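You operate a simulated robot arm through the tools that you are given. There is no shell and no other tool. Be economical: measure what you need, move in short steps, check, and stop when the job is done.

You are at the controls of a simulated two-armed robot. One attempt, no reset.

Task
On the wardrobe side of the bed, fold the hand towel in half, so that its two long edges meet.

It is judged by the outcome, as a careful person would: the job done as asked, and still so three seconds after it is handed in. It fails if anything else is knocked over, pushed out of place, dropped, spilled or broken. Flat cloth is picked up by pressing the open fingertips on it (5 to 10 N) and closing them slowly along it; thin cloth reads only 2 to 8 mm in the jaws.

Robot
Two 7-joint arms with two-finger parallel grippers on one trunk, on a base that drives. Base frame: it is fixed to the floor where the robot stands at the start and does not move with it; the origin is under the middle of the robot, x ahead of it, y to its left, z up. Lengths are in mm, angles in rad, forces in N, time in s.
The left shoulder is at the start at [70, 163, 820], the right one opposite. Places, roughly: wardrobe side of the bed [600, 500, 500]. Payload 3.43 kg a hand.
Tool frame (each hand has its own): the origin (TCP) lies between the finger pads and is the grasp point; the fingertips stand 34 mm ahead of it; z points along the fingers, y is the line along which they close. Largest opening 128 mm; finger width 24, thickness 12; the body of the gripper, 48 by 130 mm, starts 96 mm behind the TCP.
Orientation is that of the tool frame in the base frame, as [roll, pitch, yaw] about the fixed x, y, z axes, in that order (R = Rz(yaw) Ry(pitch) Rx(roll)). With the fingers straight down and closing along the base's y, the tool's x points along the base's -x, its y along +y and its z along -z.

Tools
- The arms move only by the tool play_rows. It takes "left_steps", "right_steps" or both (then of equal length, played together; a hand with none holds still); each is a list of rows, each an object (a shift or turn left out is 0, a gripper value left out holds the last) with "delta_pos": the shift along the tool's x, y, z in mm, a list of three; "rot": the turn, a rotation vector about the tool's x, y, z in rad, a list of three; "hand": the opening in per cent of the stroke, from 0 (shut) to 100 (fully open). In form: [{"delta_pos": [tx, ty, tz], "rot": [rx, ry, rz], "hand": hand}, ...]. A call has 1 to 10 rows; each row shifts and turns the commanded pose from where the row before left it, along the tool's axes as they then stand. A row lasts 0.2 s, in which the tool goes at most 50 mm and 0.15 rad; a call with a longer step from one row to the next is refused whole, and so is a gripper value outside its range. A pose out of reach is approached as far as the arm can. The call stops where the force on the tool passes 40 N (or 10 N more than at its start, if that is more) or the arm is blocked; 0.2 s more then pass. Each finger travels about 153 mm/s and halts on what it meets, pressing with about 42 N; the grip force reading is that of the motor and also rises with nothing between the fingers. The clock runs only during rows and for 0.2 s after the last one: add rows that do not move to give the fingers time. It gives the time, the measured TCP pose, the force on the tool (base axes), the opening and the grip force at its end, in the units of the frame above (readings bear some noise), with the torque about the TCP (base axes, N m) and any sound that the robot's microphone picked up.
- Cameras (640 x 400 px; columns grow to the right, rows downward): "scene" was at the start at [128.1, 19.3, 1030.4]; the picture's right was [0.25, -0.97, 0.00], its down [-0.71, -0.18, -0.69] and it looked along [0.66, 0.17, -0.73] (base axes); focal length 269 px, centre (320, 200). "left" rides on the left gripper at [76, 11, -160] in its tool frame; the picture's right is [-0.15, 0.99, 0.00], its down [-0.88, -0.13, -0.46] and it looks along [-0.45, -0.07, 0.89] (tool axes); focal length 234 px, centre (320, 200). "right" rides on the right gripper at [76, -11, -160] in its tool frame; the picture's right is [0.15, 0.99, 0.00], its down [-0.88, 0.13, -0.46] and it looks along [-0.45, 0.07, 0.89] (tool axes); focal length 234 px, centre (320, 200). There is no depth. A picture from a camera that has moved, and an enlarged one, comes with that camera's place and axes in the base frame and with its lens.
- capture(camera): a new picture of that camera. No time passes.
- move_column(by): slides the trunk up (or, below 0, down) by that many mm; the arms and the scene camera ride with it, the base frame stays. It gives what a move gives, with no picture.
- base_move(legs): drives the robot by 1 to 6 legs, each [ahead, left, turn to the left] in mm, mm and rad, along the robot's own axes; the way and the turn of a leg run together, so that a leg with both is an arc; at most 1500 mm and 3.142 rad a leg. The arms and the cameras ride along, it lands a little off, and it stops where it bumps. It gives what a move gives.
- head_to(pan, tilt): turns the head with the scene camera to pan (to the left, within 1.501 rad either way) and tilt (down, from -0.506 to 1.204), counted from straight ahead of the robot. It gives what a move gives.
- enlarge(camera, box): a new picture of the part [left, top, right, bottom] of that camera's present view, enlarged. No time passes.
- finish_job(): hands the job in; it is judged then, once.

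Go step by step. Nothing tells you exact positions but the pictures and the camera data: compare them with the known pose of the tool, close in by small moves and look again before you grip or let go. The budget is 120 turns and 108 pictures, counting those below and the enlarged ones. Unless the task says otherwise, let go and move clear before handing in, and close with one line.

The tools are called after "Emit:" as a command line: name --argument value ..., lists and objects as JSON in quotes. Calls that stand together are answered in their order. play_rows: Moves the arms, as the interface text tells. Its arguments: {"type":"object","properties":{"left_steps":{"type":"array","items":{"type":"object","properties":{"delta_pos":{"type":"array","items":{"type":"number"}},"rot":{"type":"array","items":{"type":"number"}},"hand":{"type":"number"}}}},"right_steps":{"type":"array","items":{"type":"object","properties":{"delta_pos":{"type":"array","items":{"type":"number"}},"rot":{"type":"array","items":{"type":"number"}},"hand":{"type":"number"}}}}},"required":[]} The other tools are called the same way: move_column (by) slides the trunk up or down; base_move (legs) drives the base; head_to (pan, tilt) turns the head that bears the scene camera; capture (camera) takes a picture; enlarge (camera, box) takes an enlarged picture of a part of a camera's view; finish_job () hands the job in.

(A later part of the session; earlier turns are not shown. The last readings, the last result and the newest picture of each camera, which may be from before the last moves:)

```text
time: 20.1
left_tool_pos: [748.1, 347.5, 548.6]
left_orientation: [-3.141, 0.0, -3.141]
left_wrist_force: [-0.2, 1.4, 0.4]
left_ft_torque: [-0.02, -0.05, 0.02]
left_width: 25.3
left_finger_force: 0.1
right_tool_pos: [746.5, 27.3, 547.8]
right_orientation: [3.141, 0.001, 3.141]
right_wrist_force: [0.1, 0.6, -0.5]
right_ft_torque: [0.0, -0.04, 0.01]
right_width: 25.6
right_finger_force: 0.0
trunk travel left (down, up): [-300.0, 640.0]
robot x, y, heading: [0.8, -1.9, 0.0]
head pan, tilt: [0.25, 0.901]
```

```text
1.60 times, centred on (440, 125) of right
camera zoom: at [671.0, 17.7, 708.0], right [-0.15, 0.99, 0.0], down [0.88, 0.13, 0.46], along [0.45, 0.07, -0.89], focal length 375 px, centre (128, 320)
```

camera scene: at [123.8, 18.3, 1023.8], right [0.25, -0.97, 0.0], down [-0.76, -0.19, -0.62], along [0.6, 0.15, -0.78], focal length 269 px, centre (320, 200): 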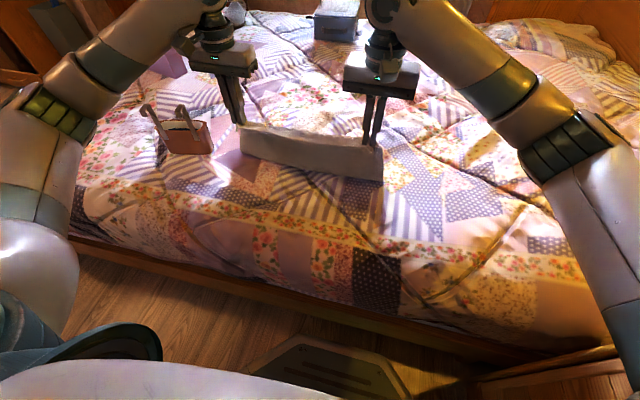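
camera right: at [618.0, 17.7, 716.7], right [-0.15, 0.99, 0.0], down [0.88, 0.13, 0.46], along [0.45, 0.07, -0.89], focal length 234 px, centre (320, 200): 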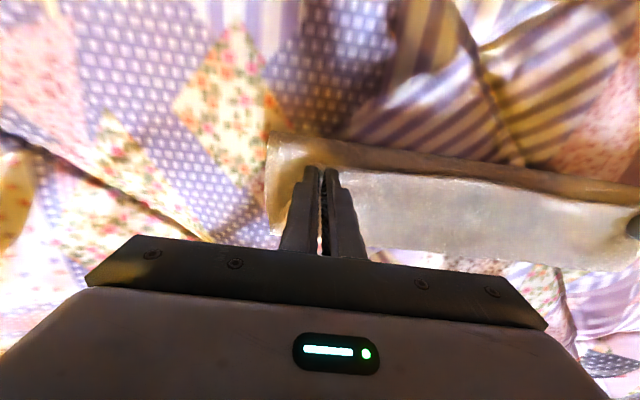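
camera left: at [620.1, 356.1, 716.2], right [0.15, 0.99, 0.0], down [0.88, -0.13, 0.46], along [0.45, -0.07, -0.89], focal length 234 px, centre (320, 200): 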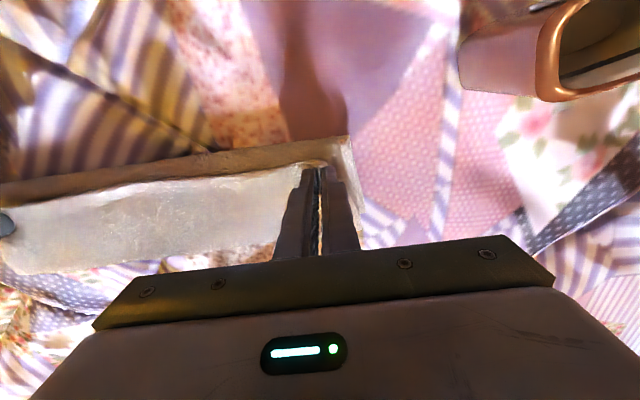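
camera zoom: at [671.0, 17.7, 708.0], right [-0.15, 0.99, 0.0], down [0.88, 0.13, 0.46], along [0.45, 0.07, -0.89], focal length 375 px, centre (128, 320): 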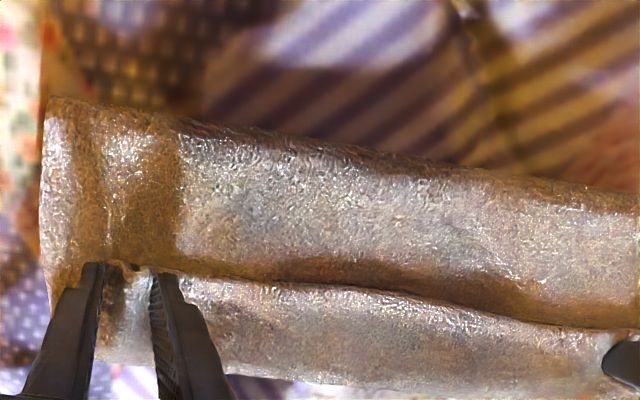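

Released. I'll lift both hands and back away to get a clear look.

Emit:
play_rows --left_steps '[{"delta_pos": [0, 0, -20]}, {"delta_pos": [0, 0, -40]}, {"delta_pos": [35, 0, -35]}, {"delta_pos": [45, 0, -20]}, {"delta_pos": [45, 0, -20]}, {"delta_pos": [45, 0, -10]}, {}]' --right_steps '[{"delta_pos": [0, 0, -20]}, {"delta_pos": [0, 0, -40]}, {"delta_pos": [35, 0, -35]}, {"delta_pos": [45, 0, -20]}, {"delta_pos": [45, 0, -20]}, {"delta_pos": [45, 0, -10]}, {}]'

Emit:
enlarge --camera "scene" --box '[180, 50, 460, 225]'

Emit:
capture --camera "left"

Emit:
capture --camera "right"

```text
time: 21.7
left_tool_pos: [580.5, 345.1, 693.3]
left_orientation: [3.141, -0.001, -3.141]
left_wrist_force: [0.0, -1.0, -0.9]
left_ft_torque: [-0.01, 0.05, 0.0]
left_width: 25.6
left_finger_force: 0.1
right_tool_pos: [576.8, 30.0, 694.4]
right_orientation: [-3.14, 0.0, -3.141]
right_wrist_force: [-0.5, -0.1, 0.8]
right_ft_torque: [0.0, -0.03, 0.0]
right_width: 25.6
right_finger_force: 0.1
trunk travel left (down, up): [-300.0, 640.0]
robot x, y, heading: [-1.0, -1.4, 0.004]
head pan, tilt: [0.25, 0.901]
```

```text
2.29 times, centred on (320, 138) of scene
camera zoom: at [124.1, 18.3, 1023.7], right [0.25, -0.97, 0.0], down [-0.76, -0.19, -0.62], along [0.6, 0.15, -0.78], focal length 615 px, centre (320, 343)
```

zoom: 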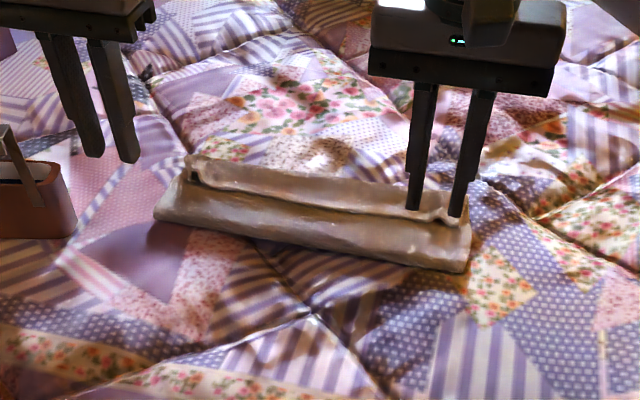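

```text
67 pictures are left
camera left: at [504.9, 355.6, 853.1], right [0.15, 0.99, 0.0], down [0.88, -0.13, 0.45], along [0.45, -0.07, -0.89], focal length 234 px, centre (320, 200)
```

left: 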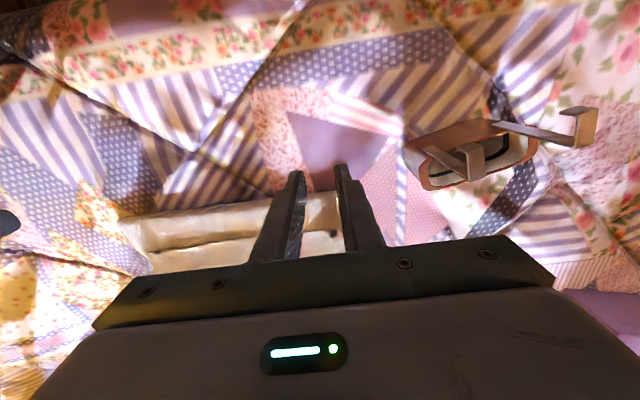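

```text
66 pictures are left
camera right: at [500.6, 16.5, 855.1], right [-0.15, 0.99, 0.0], down [0.88, 0.13, 0.46], along [0.45, 0.07, -0.89], focal length 234 px, centre (320, 200)
```

right: 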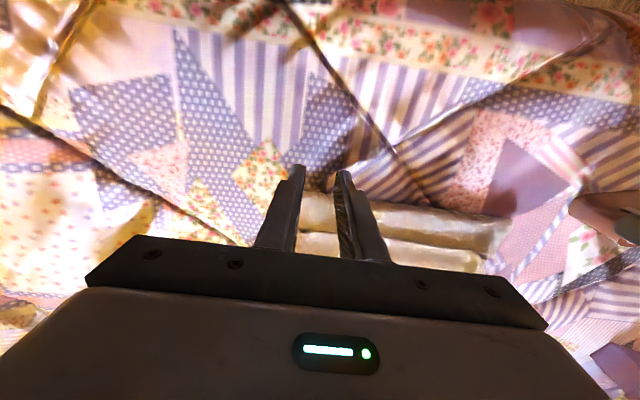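

The towel ended up rolled narrow, with the top edge curled back toward me. I'll move the hands aside for an unobstructed view.

Emit:
play_rows --left_steps '[{"delta_pos": [30, 0, 0]}, {"delta_pos": [30, 20, 0]}, {"delta_pos": [0, 40, 0]}, {}]' --right_steps '[{"delta_pos": [0, -45, 0]}, {"delta_pos": [0, -45, 0]}, {"delta_pos": [0, -45, 0]}, {}]'

Emit:
enlarge --camera "scene" --box '[220, 80, 420, 205]'

Emit:
capture --camera "left"

```text
time: 22.7
left_tool_pos: [517.2, 405.9, 694.6]
left_orientation: [-3.141, 0.0, 3.141]
left_wrist_force: [0.0, -0.6, 0.3]
left_ft_torque: [0.03, 0.01, 0.01]
left_width: 25.8
left_finger_force: 0.0
right_tool_pos: [576.4, -104.9, 695.4]
right_orientation: [-3.141, 0.0, -3.14]
right_wrist_force: [-0.3, -0.2, 0.0]
right_ft_torque: [0.05, -0.01, -0.03]
right_width: 25.9
right_finger_force: 0.0
trunk travel left (down, up): [-300.0, 640.0]
robot x, y, heading: [-1.2, -1.1, 0.002]
head pan, tilt: [0.25, 0.901]
```

```text
3.20 times, centred on (320, 142) of scene
camera zoom: at [123.9, 18.4, 1023.8], right [0.25, -0.97, 0.0], down [-0.76, -0.19, -0.62], along [0.6, 0.15, -0.78], focal length 860 px, centre (320, 384)
```

zoom: 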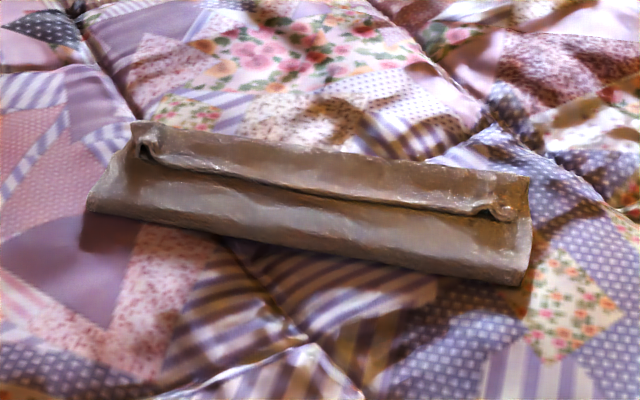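

```text
64 pictures are left
camera left: at [443.0, 416.0, 853.4], right [0.15, 0.99, 0.0], down [0.88, -0.13, 0.46], along [0.45, -0.07, -0.89], focal length 234 px, centre (320, 200)
```

left: 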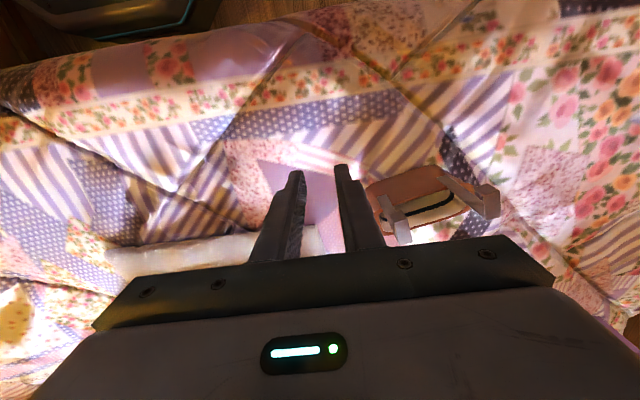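

The top edge is a rim at x≈735 facing me, with the flap rolled back over an apex at x≈800. I'll open both hands wide and push the rim forward from the near side, to flip the flap over the far edge.

Emit:
play_rows --left_steps '[{"delta_pos": [-32.5, -19.5, 0], "hand": 100}, {"delta_pos": [-32.5, -19.5, 20]}, {"delta_pos": [-32.5, -19.5, 20]}, {"delta_pos": [-32.5, -19.5, 20]}, {"delta_pos": [-32.5, -19.5, 25]}, {"delta_pos": [-31, -19.5, 25]}, {}]' --right_steps '[{"delta_pos": [-22.6, 32.5, 0], "hand": 100}, {"delta_pos": [-22.6, 32.5, 20]}, {"delta_pos": [-22.6, 32.5, 20]}, {"delta_pos": [-22.6, 32.5, 20]}, {"delta_pos": [-22.6, 32.5, 25]}, {"delta_pos": [-22.6, 32.5, 25]}, {}]'

Emit:
capture --camera "left"

Emit:
capture --camera "right"

Emit:
enlarge --camera "scene" --box '[220, 80, 420, 205]'

```text
time: 24.3
left_tool_pos: [710.8, 288.5, 584.7]
left_orientation: [-3.141, 0.0, 3.141]
left_wrist_force: [0.4, -0.9, -0.5]
left_ft_torque: [-0.02, 0.02, 0.0]
left_width: 128.3
left_finger_force: 0.2
right_tool_pos: [710.2, 89.2, 584.7]
right_orientation: [-3.141, 0.0, -3.141]
right_wrist_force: [-0.4, -0.1, -0.2]
right_ft_torque: [-0.01, 0.02, 0.03]
right_width: 128.1
right_finger_force: 0.1
trunk travel left (down, up): [-300.0, 640.0]
robot x, y, heading: [1.1, 1.7, 0.004]
head pan, tilt: [0.25, 0.901]
```

```text
63 pictures are left
camera left: at [636.2, 299.2, 744.0], right [0.15, 0.99, 0.0], down [0.88, -0.13, 0.46], along [0.45, -0.07, -0.89], focal length 234 px, centre (320, 200)
```

left: 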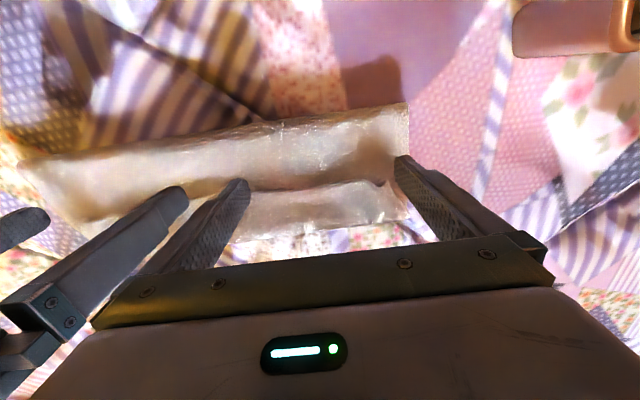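

```text
62 pictures are left
camera right: at [633.7, 78.2, 744.8], right [-0.15, 0.99, 0.0], down [0.88, 0.13, 0.46], along [0.45, 0.07, -0.89], focal length 234 px, centre (320, 200)
```

right: 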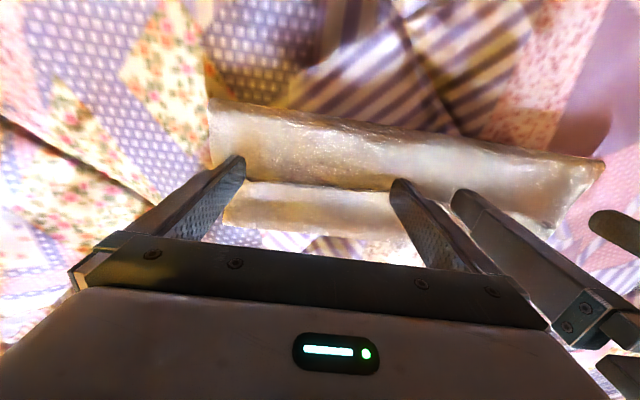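

```text
3.20 times, centred on (320, 142) of scene
camera zoom: at [123.6, 18.2, 1023.9], right [0.25, -0.97, 0.0], down [-0.76, -0.19, -0.62], along [0.6, 0.15, -0.78], focal length 860 px, centre (320, 384)
```

zoom: 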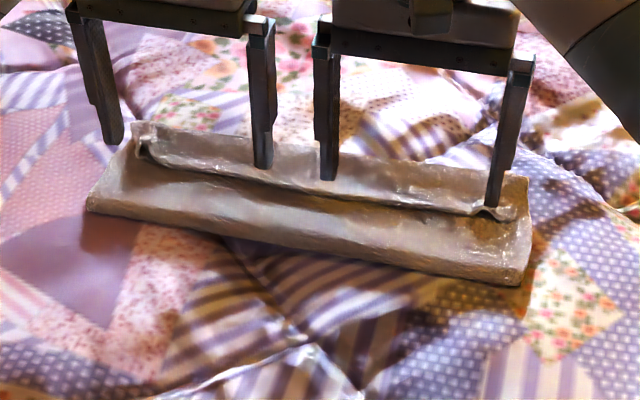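

The fingertips are about 12 mm on the near side of the rim. I'll lower them to just above the panel.

Emit:
play_rows --left_steps '[{"delta_pos": [5, 0, 15]}, {"delta_pos": [0, 0, 12]}, {"delta_pos": [0, 0, 5]}, {}]' --right_steps '[{"delta_pos": [5, 0, 15]}, {"delta_pos": [0, 0, 12]}, {"delta_pos": [0, 0, 5]}, {}]'

Emit:
enlarge --camera "scene" --box '[220, 80, 420, 205]'

Emit:
capture --camera "left"

```text
time: 25.3
left_tool_pos: [705.0, 288.3, 551.8]
left_orientation: [-3.141, 0.001, -3.14]
left_wrist_force: [-0.8, -1.0, 0.6]
left_ft_torque: [-0.01, -0.02, 0.02]
left_width: 128.1
left_finger_force: 0.0
right_tool_pos: [707.1, 88.2, 552.5]
right_orientation: [-3.141, 0.002, -3.141]
right_wrist_force: [0.0, 0.8, -0.6]
right_ft_torque: [-0.03, 0.02, 0.03]
right_width: 128.1
right_finger_force: 0.0
trunk travel left (down, up): [-300.0, 640.0]
robot x, y, heading: [-0.6, 2.4, 0.0]
head pan, tilt: [0.25, 0.901]
```

```text
3.20 times, centred on (320, 142) of scene
camera zoom: at [123.9, 18.4, 1023.8], right [0.25, -0.97, 0.0], down [-0.76, -0.19, -0.62], along [0.6, 0.15, -0.78], focal length 860 px, centre (320, 384)
```

zoom: 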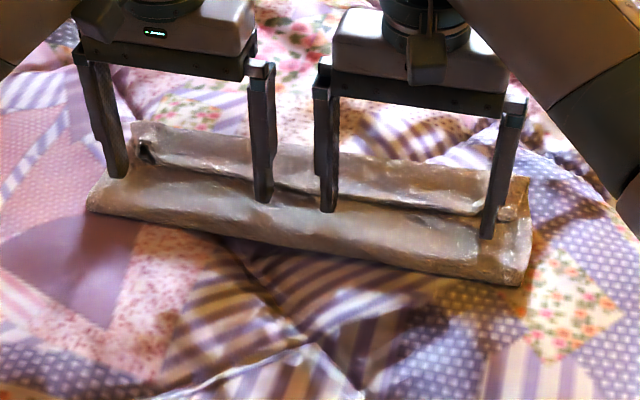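

```text
59 pictures are left
camera left: at [631.5, 299.4, 710.6], right [0.15, 0.99, 0.0], down [0.88, -0.13, 0.46], along [0.45, -0.07, -0.89], focal length 234 px, centre (320, 200)
```

left: 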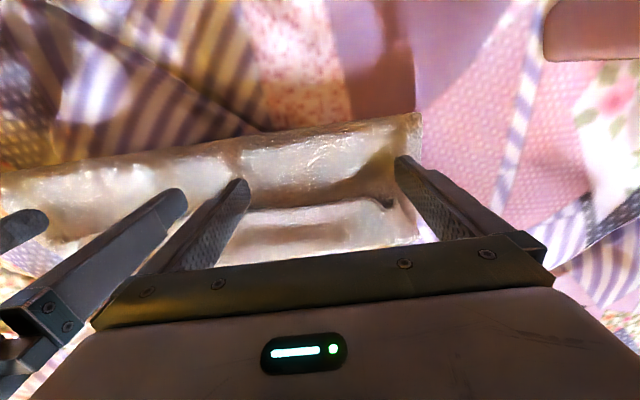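

The tips are just denting the panel in front of the rim. Now I'll push forward.

Emit:
play_rows --left_steps '[{"delta_pos": [-12, 0, 0]}, {"delta_pos": [-15, 0, 0]}, {"delta_pos": [-15, 0, 0]}, {"delta_pos": [-12, 0, 0]}, {}]' --right_steps '[{"delta_pos": [-12, 0, 0]}, {"delta_pos": [-15, 0, 0]}, {"delta_pos": [-15, 0, 0]}, {"delta_pos": [-12, 0, 0]}, {}]'

Emit:
enlarge --camera "scene" --box '[220, 80, 420, 205]'

Emit:
capture --camera "left"

Emit:
capture --camera "right"

```text
time: 26.5
left_tool_pos: [761.2, 288.5, 552.3]
left_orientation: [-3.14, 0.0, 3.141]
left_wrist_force: [0.2, 0.1, 0.5]
left_ft_torque: [0.0, 0.0, 0.02]
left_width: 127.8
left_finger_force: 0.1
right_tool_pos: [761.0, 90.1, 552.0]
right_orientation: [-3.141, 0.002, -3.141]
right_wrist_force: [-0.2, 0.1, -0.5]
right_ft_torque: [-0.01, -0.01, -0.02]
right_width: 128.0
right_finger_force: 0.0
trunk travel left (down, up): [-300.0, 640.0]
robot x, y, heading: [-1.6, -1.2, -0.0]
head pan, tilt: [0.25, 0.901]
```

```text
3.20 times, centred on (320, 142) of scene
camera zoom: at [123.9, 18.4, 1023.8], right [0.25, -0.97, 0.0], down [-0.76, -0.19, -0.62], along [0.6, 0.15, -0.78], focal length 860 px, centre (320, 384)
```

zoom: 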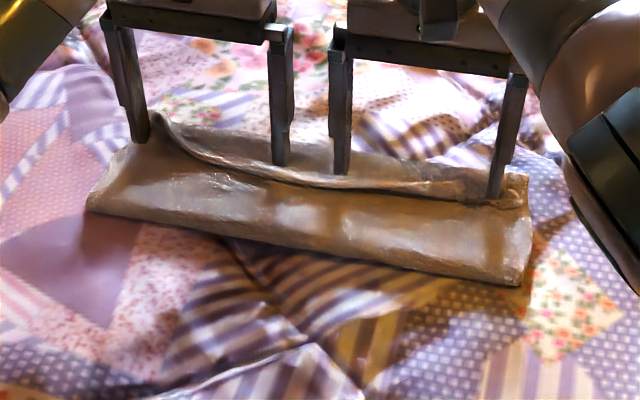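

```text
57 pictures are left
camera left: at [686.0, 299.2, 710.3], right [0.15, 0.99, 0.0], down [0.88, -0.13, 0.46], along [0.45, -0.07, -0.89], focal length 234 px, centre (320, 200)
```

left: 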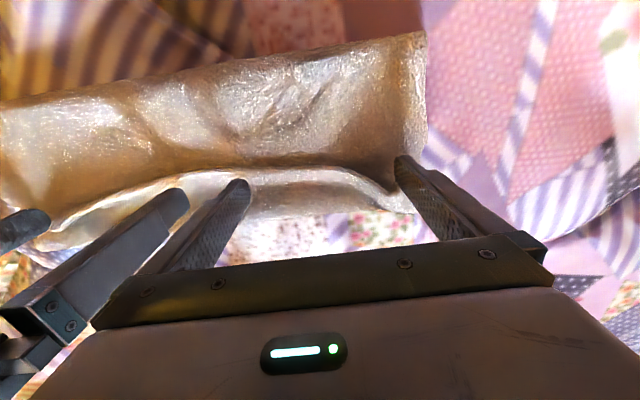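

```text
56 pictures are left
camera right: at [684.9, 78.7, 712.1], right [-0.15, 0.99, 0.0], down [0.88, 0.13, 0.46], along [0.45, 0.07, -0.89], focal length 234 px, centre (320, 200)
```

right: 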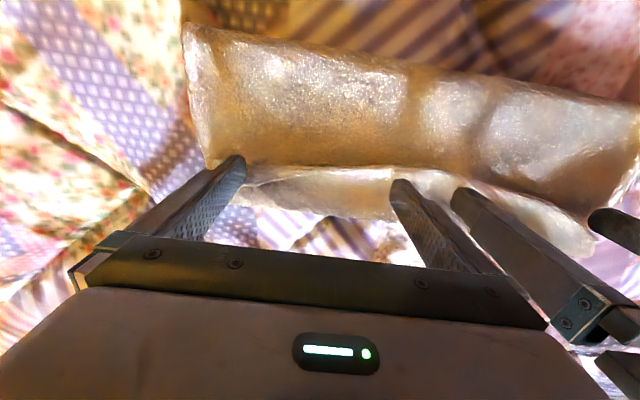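

The rim is moving forward at the ends and flipping, and the bundle stays put. I'll continue pushing.

Emit:
play_rows --left_steps '[{"delta_pos": [-14, 0, 0]}, {"delta_pos": [-14, 0, -1]}, {"delta_pos": [-14, 0, -1]}, {"delta_pos": [-14, 0, -2]}, {}]' --right_steps '[{"delta_pos": [-14, 0, 0]}, {"delta_pos": [-14, 0, -1]}, {"delta_pos": [-14, 0, -1]}, {"delta_pos": [-14, 0, -2]}, {}]'

Emit:
enlarge --camera "scene" --box '[220, 80, 420, 205]'

Emit:
capture --camera "left"

Emit:
capture --camera "right"

```text
time: 27.7
left_tool_pos: [816.8, 286.9, 555.9]
left_orientation: [3.141, 0.0, 3.14]
left_wrist_force: [0.3, 0.1, -0.5]
left_ft_torque: [0.05, 0.03, 0.0]
left_width: 127.9
left_finger_force: 0.0
right_tool_pos: [763.3, 87.0, 555.9]
right_orientation: [3.141, 0.0, 3.141]
right_wrist_force: [-0.5, 1.1, 0.2]
right_ft_torque: [-0.03, 0.0, 0.02]
right_width: 127.7
right_finger_force: 0.0
right hand out of reach, approached as far as the arm can: row 1, 2, 3, 4
trunk travel left (down, up): [-300.0, 640.0]
robot x, y, heading: [-0.6, -3.8, -0.002]
head pan, tilt: [0.25, 0.901]
```

```text
3.20 times, centred on (320, 142) of scene
camera zoom: at [124.0, 18.3, 1023.8], right [0.25, -0.97, 0.0], down [-0.76, -0.19, -0.62], along [0.6, 0.15, -0.78], focal length 860 px, centre (320, 384)
```

zoom: 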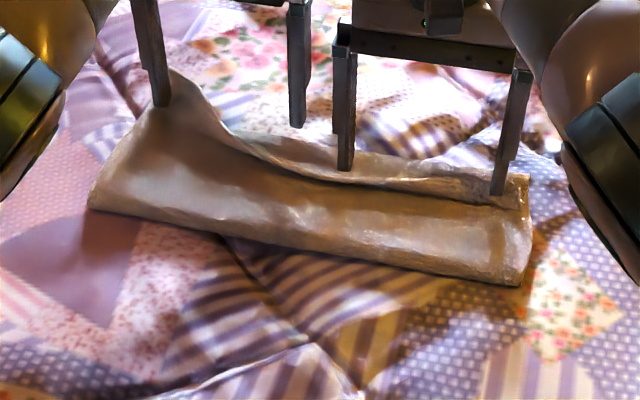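

```text
54 pictures are left
camera left: at [741.6, 298.1, 714.5], right [0.15, 0.99, 0.0], down [0.88, -0.13, 0.46], along [0.45, -0.07, -0.89], focal length 234 px, centre (320, 200)
```

left: 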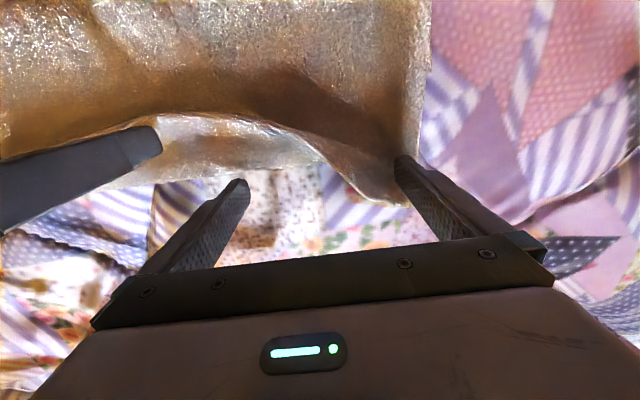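

```text
53 pictures are left
camera right: at [687.3, 75.8, 715.1], right [-0.15, 0.99, 0.0], down [0.88, 0.13, 0.46], along [0.45, 0.07, -0.89], focal length 234 px, centre (320, 200)
```

right: 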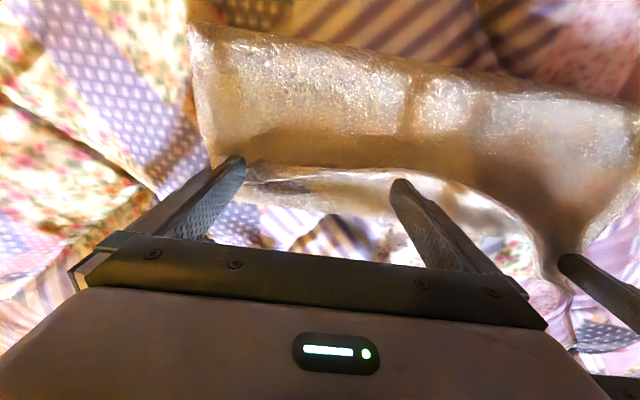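

The left corner flipped forward cleanly. The right hand ran out of reach at y≈88, so I'll shift it toward its own side and push the right corner from there.

Emit:
play_rows --right_steps '[{"delta_pos": [5, 0, -30]}, {"delta_pos": [15, -30, -10], "hand": 45}, {"delta_pos": [10, -45, 0]}, {"delta_pos": [0, 0, 20]}, {"delta_pos": [0, 0, 20]}, {}]'

Emit:
enlarge --camera "scene" --box '[220, 80, 420, 205]'

Emit:
capture --camera "right"

```text
time: 29.1
left_tool_pos: [817.1, 287.5, 555.8]
left_orientation: [3.141, 0.002, 3.141]
left_wrist_force: [0.1, 0.8, 0.2]
left_ft_torque: [0.01, -0.02, -0.01]
left_width: 127.9
left_finger_force: 0.0
right_tool_pos: [732.0, 11.6, 555.2]
right_orientation: [-3.14, 0.0, 3.141]
right_wrist_force: [0.2, -0.4, 0.4]
right_ft_torque: [0.0, 0.01, 0.0]
right_width: 57.6
right_finger_force: 0.2
trunk travel left (down, up): [-300.0, 640.0]
robot x, y, heading: [3.4, -2.7, -0.001]
head pan, tilt: [0.25, 0.901]
```

```text
3.20 times, centred on (320, 142) of scene
camera zoom: at [123.9, 18.2, 1023.8], right [0.25, -0.97, 0.0], down [-0.76, -0.19, -0.62], along [0.6, 0.15, -0.78], focal length 860 px, centre (320, 384)
```

zoom: 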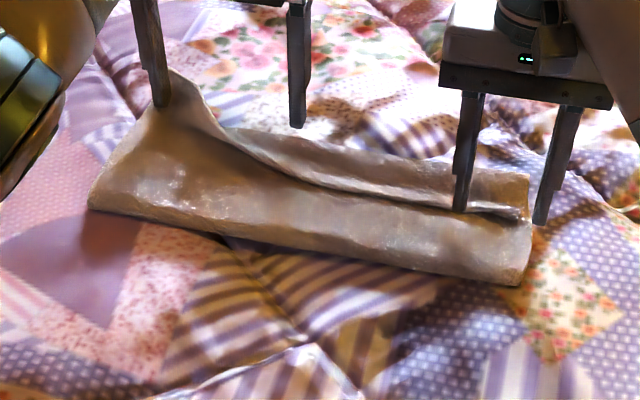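

```text
51 pictures are left
camera right: at [655.7, -0.2, 716.0], right [-0.15, 0.99, 0.0], down [0.88, 0.13, 0.46], along [0.45, 0.07, -0.89], focal length 234 px, centre (320, 200)
```

right: 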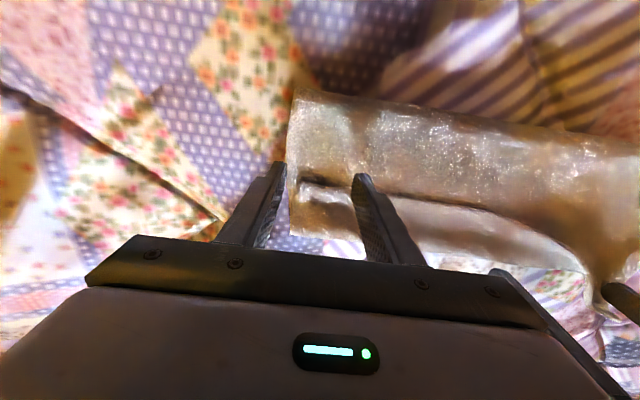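

I'll step back slightly, shift so both fingers cover the right end of the rim, lower a bit, and push.

Emit:
play_rows --right_steps '[{"delta_pos": [10, 0, -10]}, {"delta_pos": [10, 22, -5]}, {"delta_pos": [0, 0, 18]}, {"delta_pos": [-12, 0, 0]}, {"delta_pos": [-15, 0, 0]}, {"delta_pos": [-15, 0, 0]}, {"delta_pos": [-15, 0, 0]}, {}]'

Emit:
enlarge --camera "scene" --box '[220, 80, 420, 205]'

Emit:
capture --camera "right"

```text
time: 30.9
left_tool_pos: [815.8, 287.3, 554.7]
left_orientation: [-3.14, 0.0, -3.141]
left_wrist_force: [0.4, -0.8, -0.7]
left_ft_torque: [0.02, 0.0, 0.0]
left_width: 127.9
left_finger_force: 0.2
right_tool_pos: [769.7, 34.3, 552.0]
right_orientation: [-3.141, 0.001, -3.14]
right_wrist_force: [0.0, -0.1, 0.5]
right_ft_torque: [-0.02, 0.02, -0.03]
right_width: 57.5
right_finger_force: 0.0
trunk travel left (down, up): [-300.0, 640.0]
robot x, y, heading: [-1.9, -2.7, 0.002]
head pan, tilt: [0.25, 0.901]
```

```text
3.20 times, centred on (320, 142) of scene
camera zoom: at [123.9, 18.4, 1023.8], right [0.25, -0.97, 0.0], down [-0.76, -0.19, -0.62], along [0.6, 0.15, -0.78], focal length 860 px, centre (320, 384)
```

zoom: 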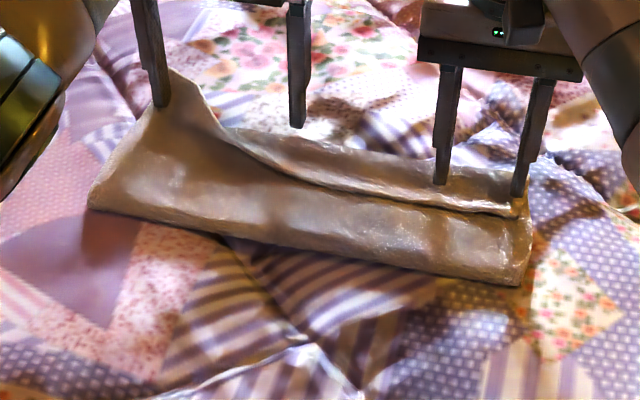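

```text
49 pictures are left
camera right: at [692.9, 22.7, 712.4], right [-0.15, 0.99, 0.0], down [0.88, 0.13, 0.46], along [0.45, 0.07, -0.89], focal length 234 px, centre (320, 200)
```

right: 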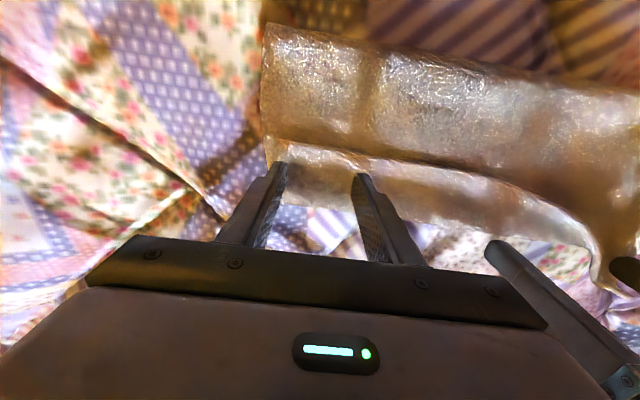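

The fingers passed over the flattened rim. I'll go back and try about 8 mm lower.

Emit:
play_rows --right_steps '[{"delta_pos": [0, 0, -25]}, {"delta_pos": [35, 0, 0]}, {"delta_pos": [35, -8, 0]}, {"delta_pos": [0, 0, 20]}, {"delta_pos": [0, 0, 8]}, {"delta_pos": [0, 0, 5]}, {}]'

Emit:
capture --camera "right"

```text
time: 32.5
left_tool_pos: [817.5, 287.7, 556.7]
left_orientation: [-3.141, 0.0, 3.141]
left_wrist_force: [-1.1, -0.8, -0.4]
left_ft_torque: [-0.02, 0.02, 0.05]
left_width: 127.9
left_finger_force: 0.1
right_tool_pos: [699.2, 24.8, 543.8]
right_orientation: [-3.141, -0.001, 3.141]
right_wrist_force: [-1.0, -0.1, 0.8]
right_ft_torque: [0.01, 0.04, -0.01]
right_width: 57.7
right_finger_force: 0.1
trunk travel left (down, up): [-300.0, 640.0]
robot x, y, heading: [2.4, 3.5, 0.001]
head pan, tilt: [0.25, 0.901]
```

```text
48 pictures are left
camera right: at [622.5, 14.2, 703.2], right [-0.15, 0.99, 0.0], down [0.88, 0.13, 0.46], along [0.45, 0.07, -0.89], focal length 234 px, centre (320, 200)
```

right: 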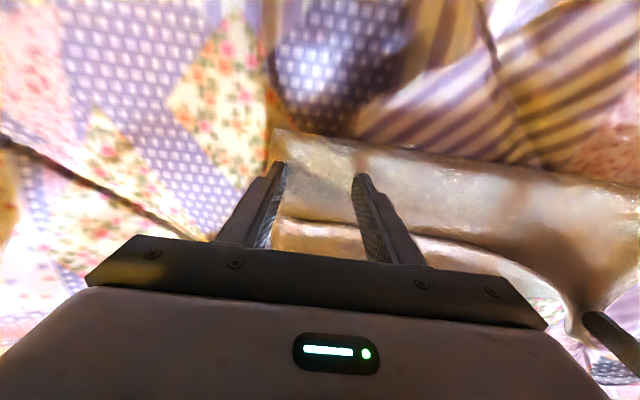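

The tips are low and the rim is ahead of them, so I'll push forward at this height.

Emit:
play_rows --right_steps '[{"delta_pos": [-15, 0, 0]}, {"delta_pos": [-15, 0, 0]}, {"delta_pos": [-15, 0, 0]}, {"delta_pos": [-15, 0, 0]}, {}]'

Emit:
capture --camera "right"

```text
time: 33.7
left_tool_pos: [815.9, 287.2, 556.1]
left_orientation: [3.14, -0.001, 3.141]
left_wrist_force: [0.2, 0.0, 0.0]
left_ft_torque: [-0.03, 0.02, 0.03]
left_width: 128.0
left_finger_force: 0.1
right_tool_pos: [758.8, 26.0, 543.3]
right_orientation: [3.141, 0.001, -3.141]
right_wrist_force: [-1.4, -0.4, 0.7]
right_ft_torque: [0.02, 0.03, 0.0]
right_width: 57.8
right_finger_force: 0.2
trunk travel left (down, up): [-300.0, 640.0]
robot x, y, heading: [1.2, 1.6, 0.001]
head pan, tilt: [0.25, 0.901]
```

```text
47 pictures are left
camera right: at [682.8, 14.2, 703.8], right [-0.15, 0.99, 0.0], down [0.88, 0.13, 0.46], along [0.45, 0.07, -0.89], focal length 234 px, centre (320, 200)
```

right: 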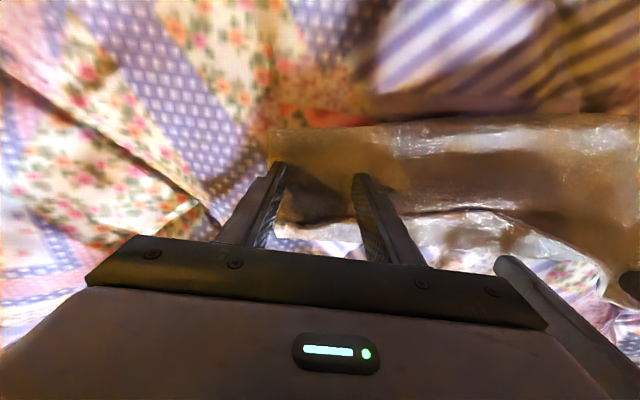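

The push dragged the right end of the whole bundle forward. I'll raise the right hand and look at the whole scene.

Emit:
play_rows --right_steps '[{"delta_pos": [0, 0, -35]}, {"delta_pos": [30, -30, -25]}, {"delta_pos": [30, -35, 0]}, {"delta_pos": [30, -35, 0]}, {}]'

Emit:
enlarge --camera "scene" --box '[220, 80, 420, 205]'

```text
time: 34.9
left_tool_pos: [816.8, 286.7, 555.3]
left_orientation: [-3.141, 0.0, -3.141]
left_wrist_force: [-0.3, -0.9, 0.7]
left_ft_torque: [0.01, 0.03, 0.01]
left_width: 127.8
left_finger_force: 0.1
right_tool_pos: [667.6, -75.3, 604.9]
right_orientation: [-3.141, 0.0, 3.141]
right_wrist_force: [0.1, -0.4, -0.8]
right_ft_torque: [-0.02, 0.02, -0.04]
right_width: 57.6
right_finger_force: 0.0
trunk travel left (down, up): [-300.0, 640.0]
robot x, y, heading: [-0.2, 1.1, 0.001]
head pan, tilt: [0.25, 0.901]
```

```text
3.20 times, centred on (320, 142) of scene
camera zoom: at [124.0, 18.4, 1023.8], right [0.25, -0.97, 0.0], down [-0.76, -0.19, -0.62], along [0.6, 0.15, -0.78], focal length 860 px, centre (320, 384)
```

zoom: 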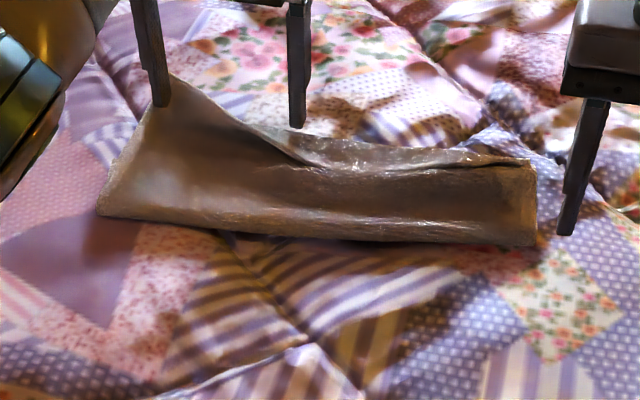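

The right end is now skewed, so I'll probably reopen the towel and redo it. First I'll withdraw the left hand and see how the flap settles.

Emit:
play_rows --left_steps '[{"delta_pos": [0, 0, -30]}, {"delta_pos": [0, 0, -45]}, {"delta_pos": [40, 0, -25]}, {"delta_pos": [45, 15, 0]}, {"delta_pos": [45, 15, 0]}, {"delta_pos": [45, 15, 0]}, {"delta_pos": [45, 0, 0]}, {}]' --right_steps '[{"delta_pos": [0, 0, -20]}, {"delta_pos": [0, -20, -20]}, {"delta_pos": [0, 0, -20]}, {}, {}, {}, {}, {}]'

Emit:
enlarge --camera "scene" --box '[220, 60, 420, 185]'

Emit:
capture --camera "left"

```text
time: 36.7
left_tool_pos: [597.9, 334.4, 655.5]
left_orientation: [3.141, 0.001, 3.141]
left_wrist_force: [-0.4, -0.3, -0.3]
left_ft_torque: [0.01, -0.01, -0.03]
left_width: 127.8
left_finger_force: 0.1
right_tool_pos: [669.6, -94.4, 666.0]
right_orientation: [-3.141, 0.0, -3.14]
right_wrist_force: [0.1, -0.1, 0.4]
right_ft_torque: [-0.02, -0.01, 0.0]
right_width: 57.6
right_finger_force: 0.1
trunk travel left (down, up): [-300.0, 640.0]
robot x, y, heading: [-4.1, -1.7, 0.002]
head pan, tilt: [0.25, 0.901]
```

```text
3.20 times, centred on (320, 122) of scene
camera zoom: at [123.9, 18.3, 1023.8], right [0.25, -0.97, 0.0], down [-0.76, -0.19, -0.62], along [0.6, 0.15, -0.78], focal length 860 px, centre (320, 448)
```

zoom: 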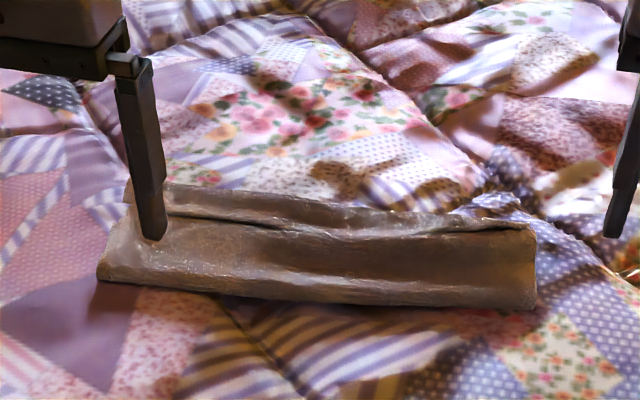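

```text
44 pictures are left
camera left: at [522.4, 345.1, 814.3], right [0.15, 0.99, 0.0], down [0.88, -0.13, 0.46], along [0.45, -0.07, -0.89], focal length 234 px, centre (320, 200)
```

left: 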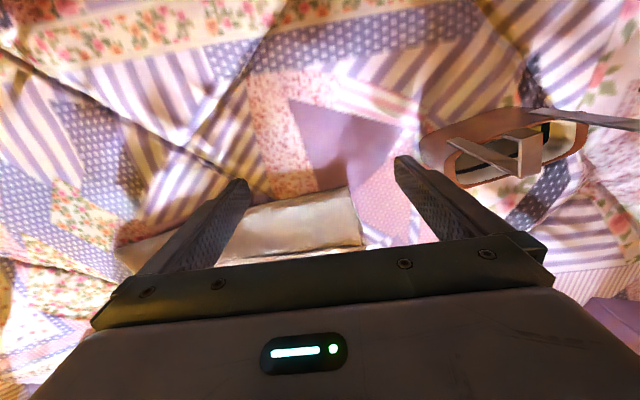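

Without support the flap fell back. The right rim at x≈813 is beyond the right arm's reach, so I'll check how much room the base has before the bed frame.

Emit:
head_to --pan 0.0 --tilt 1.2

Emit:
capture --camera "scene"

```text
time: 37.5
left_tool_pos: [597.9, 334.3, 656.1]
left_orientation: [-3.142, -0.002, 3.14]
left_wrist_force: [-0.8, -0.6, 0.1]
left_ft_torque: [-0.02, 0.02, 0.02]
left_width: 127.9
left_finger_force: 0.0
right_tool_pos: [669.2, -95.2, 664.9]
right_orientation: [3.14, -0.003, -3.141]
right_wrist_force: [-1.3, 0.0, 0.5]
right_ft_torque: [0.02, -0.04, 0.0]
right_width: 57.7
right_finger_force: 0.0
trunk travel left (down, up): [-300.0, 640.0]
robot x, y, heading: [3.2, 1.6, -0.002]
head pan, tilt: [0.0, 1.201]
```

```text
43 pictures are left
camera scene: at [106.6, -0.3, 1004.1], right [0.0, -1.0, 0.0], down [-0.93, 0.0, -0.36], along [0.36, 0.0, -0.93], focal length 269 px, centre (320, 200)
```

scene: 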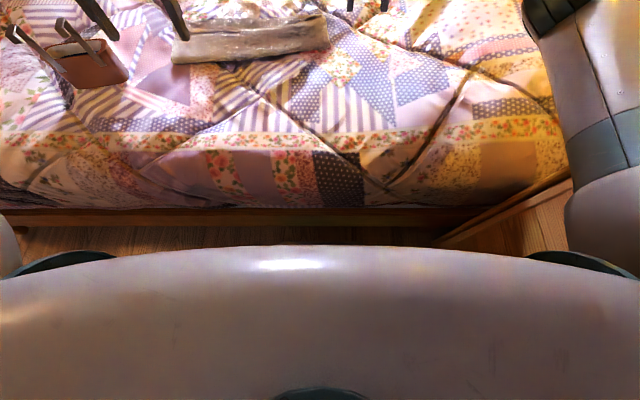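

There is only about 50 mm in front of the base, so driving won't help, but tilting the fingers forward extends the reach. I'll turn both grippers so they close along x and tilt them about 43° forward. Then one finger can slip under the free rim and grip the edge itself.

Emit:
play_rows --left_steps '[{"rot": [0, 0, -0.15], "hand": 35}, {"rot": [0, 0, -0.15]}, {"rot": [0, 0, -0.15]}, {"rot": [0, 0, -0.15]}, {"rot": [0, 0, -0.15]}, {"rot": [0, 0, -0.15]}, {"rot": [0, 0, -0.15]}, {"rot": [0, 0, -0.15]}, {"rot": [0, 0, -0.15]}, {"rot": [0, 0, -0.15]}]' --right_steps '[{"rot": [0, 0, 0.15], "hand": 35}, {"rot": [0, 0, 0.15]}, {"rot": [0, 0, 0.15]}, {"rot": [0, 0, 0.15]}, {"rot": [0, 0, 0.15]}, {"rot": [0, 0, 0.15]}, {"rot": [0, 0, 0.15]}, {"rot": [0, 0, 0.15]}, {"rot": [0, 0, 0.15]}, {"rot": [0, 0, 0.15]}]'

Emit:
head_to --pan 0.25 --tilt 0.8

```text
time: 39.7
left_tool_pos: [595.5, 333.6, 655.9]
left_orientation: [3.14, 0.0, -1.64]
left_wrist_force: [-0.3, 0.0, 0.3]
left_ft_torque: [0.0, 0.03, 0.0]
left_width: 44.9
left_finger_force: 0.2
right_tool_pos: [669.6, -93.5, 664.4]
right_orientation: [-3.141, 0.0, 1.641]
right_wrist_force: [-0.9, 0.2, 0.2]
right_ft_torque: [-0.04, 0.0, -0.03]
right_width: 44.7
right_finger_force: 0.0
trunk travel left (down, up): [-300.0, 640.0]
robot x, y, heading: [0.8, -0.9, -0.0]
head pan, tilt: [0.0, 1.201]
```

```text
time: 40.5
left_tool_pos: [596.1, 334.1, 656.0]
left_orientation: [3.141, -0.001, -1.644]
left_wrist_force: [0.2, -0.2, 0.5]
left_ft_torque: [-0.03, 0.0, 0.03]
left_width: 44.8
left_finger_force: 0.1
right_tool_pos: [668.5, -94.3, 664.3]
right_orientation: [3.14, 0.003, 1.644]
right_wrist_force: [0.0, -0.1, -0.9]
right_ft_torque: [-0.01, -0.01, -0.01]
right_width: 44.7
right_finger_force: 0.1
trunk travel left (down, up): [-300.0, 640.0]
robot x, y, heading: [0.2, 0.8, 0.002]
head pan, tilt: [0.25, 0.799]
```

Yaw is done. Now I'll tilt both and take a close look at the rim.

Emit:
play_rows --left_steps '[{"rot": [0, 0, -0.07]}, {"rot": [0.15, 0, 0]}, {"rot": [0.15, 0, 0]}, {"rot": [0.15, 0, 0]}, {"rot": [0.15, 0, 0]}, {"rot": [0.15, 0, 0]}, {}]' --right_steps '[{"rot": [0, 0, 0.07]}, {"rot": [-0.15, 0, 0]}, {"rot": [-0.15, 0, 0]}, {"rot": [-0.15, 0, 0]}, {"rot": [-0.15, 0, 0]}, {"rot": [-0.15, 0, 0]}, {}]'

Emit:
enlarge --camera "scene" --box '[200, 80, 440, 230]'

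Emit:
capture --camera "left"

Emit:
capture --camera "right"

```text
time: 42.1
left_tool_pos: [596.6, 333.9, 654.9]
left_orientation: [-2.392, 0.002, -1.573]
left_wrist_force: [-0.4, 0.0, 0.1]
left_ft_torque: [-0.02, 0.0, 0.01]
left_width: 44.8
left_finger_force: 0.1
right_tool_pos: [668.6, -95.1, 664.1]
right_orientation: [2.391, 0.001, 1.573]
right_wrist_force: [0.3, 0.6, -0.5]
right_ft_torque: [0.01, 0.02, 0.0]
right_width: 44.8
right_finger_force: 0.0
trunk travel left (down, up): [-300.0, 640.0]
robot x, y, heading: [-0.2, 0.9, -0.003]
head pan, tilt: [0.25, 0.799]
```

```text
2.67 times, centred on (320, 155) of scene
camera zoom: at [128.8, 19.6, 1031.8], right [0.25, -0.97, 0.0], down [-0.69, -0.18, -0.7], along [0.68, 0.17, -0.72], focal length 717 px, centre (320, 320)
```

zoom: 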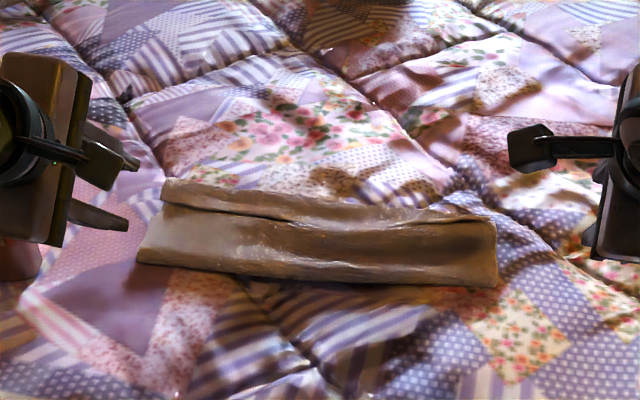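

```text
41 pictures are left
camera left: at [480.0, 257.6, 763.4], right [-0.72, 0.15, -0.68], down [-0.21, 0.88, 0.42], along [0.66, 0.45, -0.61], focal length 234 px, centre (320, 200)
```

left: 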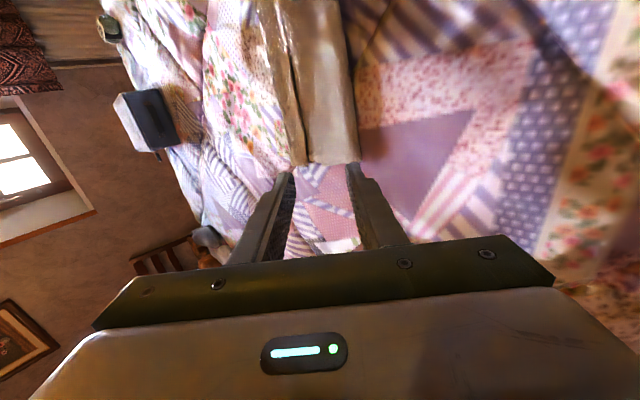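

```text
40 pictures are left
camera right: at [551.9, -19.2, 773.8], right [0.72, 0.15, 0.68], down [-0.21, -0.88, 0.42], along [0.66, -0.45, -0.6], focal length 234 px, centre (320, 200)
```

right: 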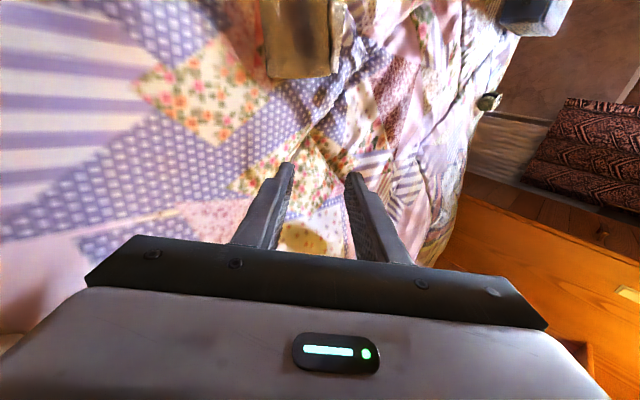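

From the side I can see the free flap edge lying over the panel at each end: left rim near (752, 350), right rim near (814, 20). I'll bring both hands close to those points and check heights.

Emit:
play_rows --left_steps '[{"delta_pos": [-4, -10, 35]}, {"delta_pos": [-4, -10, 35]}, {"delta_pos": [-4, -10, 35]}, {"delta_pos": [-4, -10, 34]}, {}]' --right_steps '[{"delta_pos": [30, 6.6, 28]}, {"delta_pos": [30, 6.6, 28]}, {"delta_pos": [30, 6.6, 28]}, {"delta_pos": [30, 6.6, 28]}, {}]'

Emit:
enlarge --camera "left" --box '[190, 60, 430, 210]'

Emit:
enlarge --camera "right" --box '[190, 60, 430, 210]'

Emit:
enlarge --camera "scene" --box '[200, 80, 440, 230]'

```text
time: 43.3
left_tool_pos: [719.1, 353.0, 580.0]
left_orientation: [-2.393, -0.001, -1.57]
left_wrist_force: [-0.3, 0.6, 0.2]
left_ft_torque: [0.0, 0.01, 0.0]
left_width: 44.6
left_finger_force: 0.0
right_tool_pos: [765.0, 30.2, 596.3]
right_orientation: [2.393, -0.001, 1.576]
right_wrist_force: [-0.6, 0.1, -0.7]
right_ft_torque: [-0.03, 0.03, 0.03]
right_width: 44.6
right_finger_force: 0.1
trunk travel left (down, up): [-300.0, 640.0]
robot x, y, heading: [0.6, 1.2, 0.001]
head pan, tilt: [0.25, 0.799]
```

```text
2.67 times, centred on (310, 135) of left
camera zoom: at [603.3, 276.1, 688.3], right [-0.72, 0.15, -0.67], down [-0.22, 0.88, 0.42], along [0.65, 0.45, -0.61], focal length 624 px, centre (347, 373)
```

zoom: 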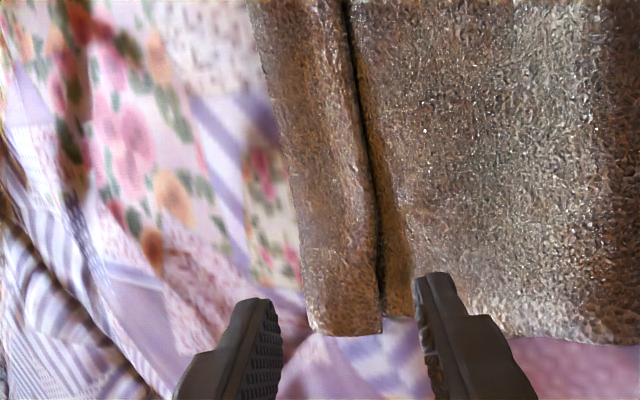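

```text
2.67 times, centred on (310, 135) of right
camera zoom: at [647.5, 104.2, 706.8], right [0.72, 0.15, 0.67], down [-0.21, -0.88, 0.42], along [0.66, -0.45, -0.61], focal length 624 px, centre (347, 373)
```

zoom: 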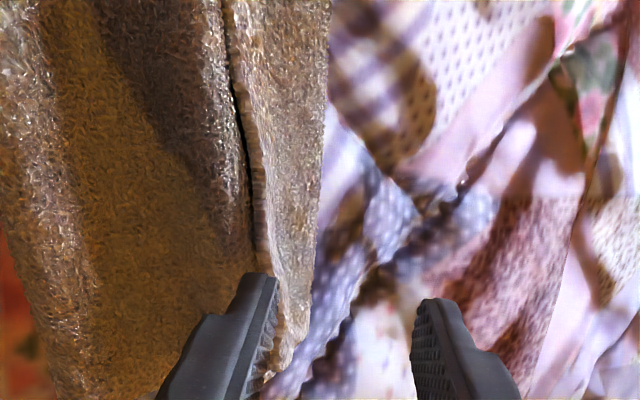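

```text
2.67 times, centred on (320, 155) of scene
camera zoom: at [129.1, 21.1, 1030.6], right [0.25, -0.97, 0.0], down [-0.69, -0.18, -0.7], along [0.67, 0.17, -0.72], focal length 717 px, centre (320, 320)
```

zoom: 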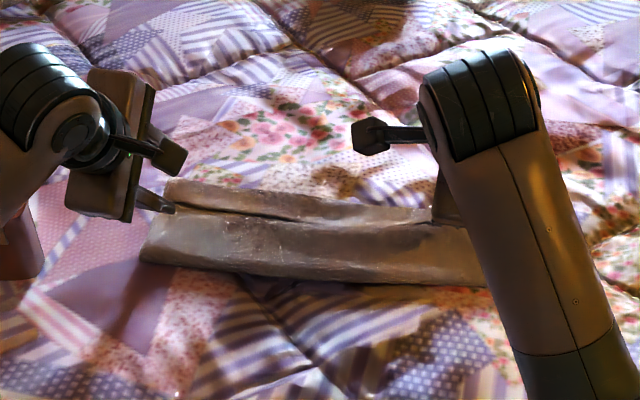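

Excellent views. The left rim is at x≈762 and the right rim at x≈788, with a flap about 37 mm wide on each. I'll narrow the opening and bring the lower finger to the foot of each rim.

Emit:
play_rows --left_steps '[{"delta_pos": [3, 0, 0], "hand": 24}, {"delta_pos": [0, 0, 12]}, {"delta_pos": [0, 0, 12]}, {"delta_pos": [0, 0, 6]}, {}]' --right_steps '[{"delta_pos": [0, -12, 0], "hand": 24}, {"delta_pos": [0, -12, 12]}, {"delta_pos": [0, 0, 12]}, {"delta_pos": [0, 0, 6]}, {}]'

Emit:
enlarge --camera "left" --box '[190, 60, 430, 210]'

Emit:
enlarge --camera "right" --box '[190, 60, 430, 210]'

```text
time: 44.5
left_tool_pos: [736.2, 343.9, 567.3]
left_orientation: [-2.381, 0.001, -1.575]
left_wrist_force: [0.0, -1.0, 0.2]
left_ft_torque: [0.02, 0.01, -0.03]
left_width: 30.9
left_finger_force: 0.1
right_tool_pos: [770.6, 20.7, 584.7]
right_orientation: [2.36, 0.003, 1.567]
right_wrist_force: [0.1, 0.0, -0.9]
right_ft_torque: [-0.03, 0.0, -0.01]
right_width: 30.8
right_finger_force: 0.2
trunk travel left (down, up): [-300.0, 640.0]
robot x, y, heading: [-1.2, 0.0, 0.001]
head pan, tilt: [0.25, 0.799]
```

```text
2.67 times, centred on (310, 135) of left
camera zoom: at [619.3, 268.4, 675.7], right [-0.72, 0.15, -0.68], down [-0.22, 0.88, 0.42], along [0.66, 0.45, -0.6], focal length 624 px, centre (347, 373)
```

zoom: 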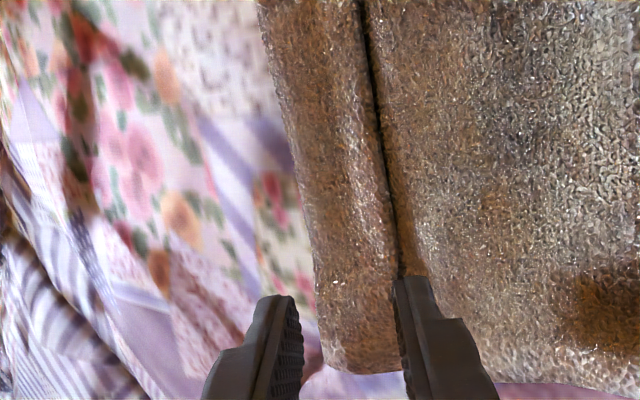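

```text
2.67 times, centred on (310, 135) of right
camera zoom: at [649.5, 96.6, 689.9], right [0.7, 0.15, 0.7], down [-0.23, -0.88, 0.42], along [0.67, -0.46, -0.58], focal length 624 px, centre (347, 373)
```

zoom: 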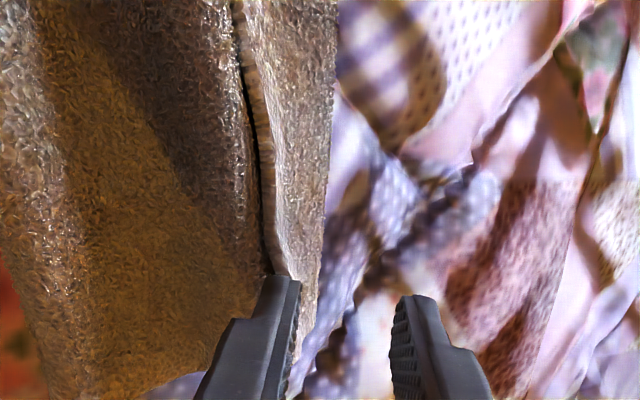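

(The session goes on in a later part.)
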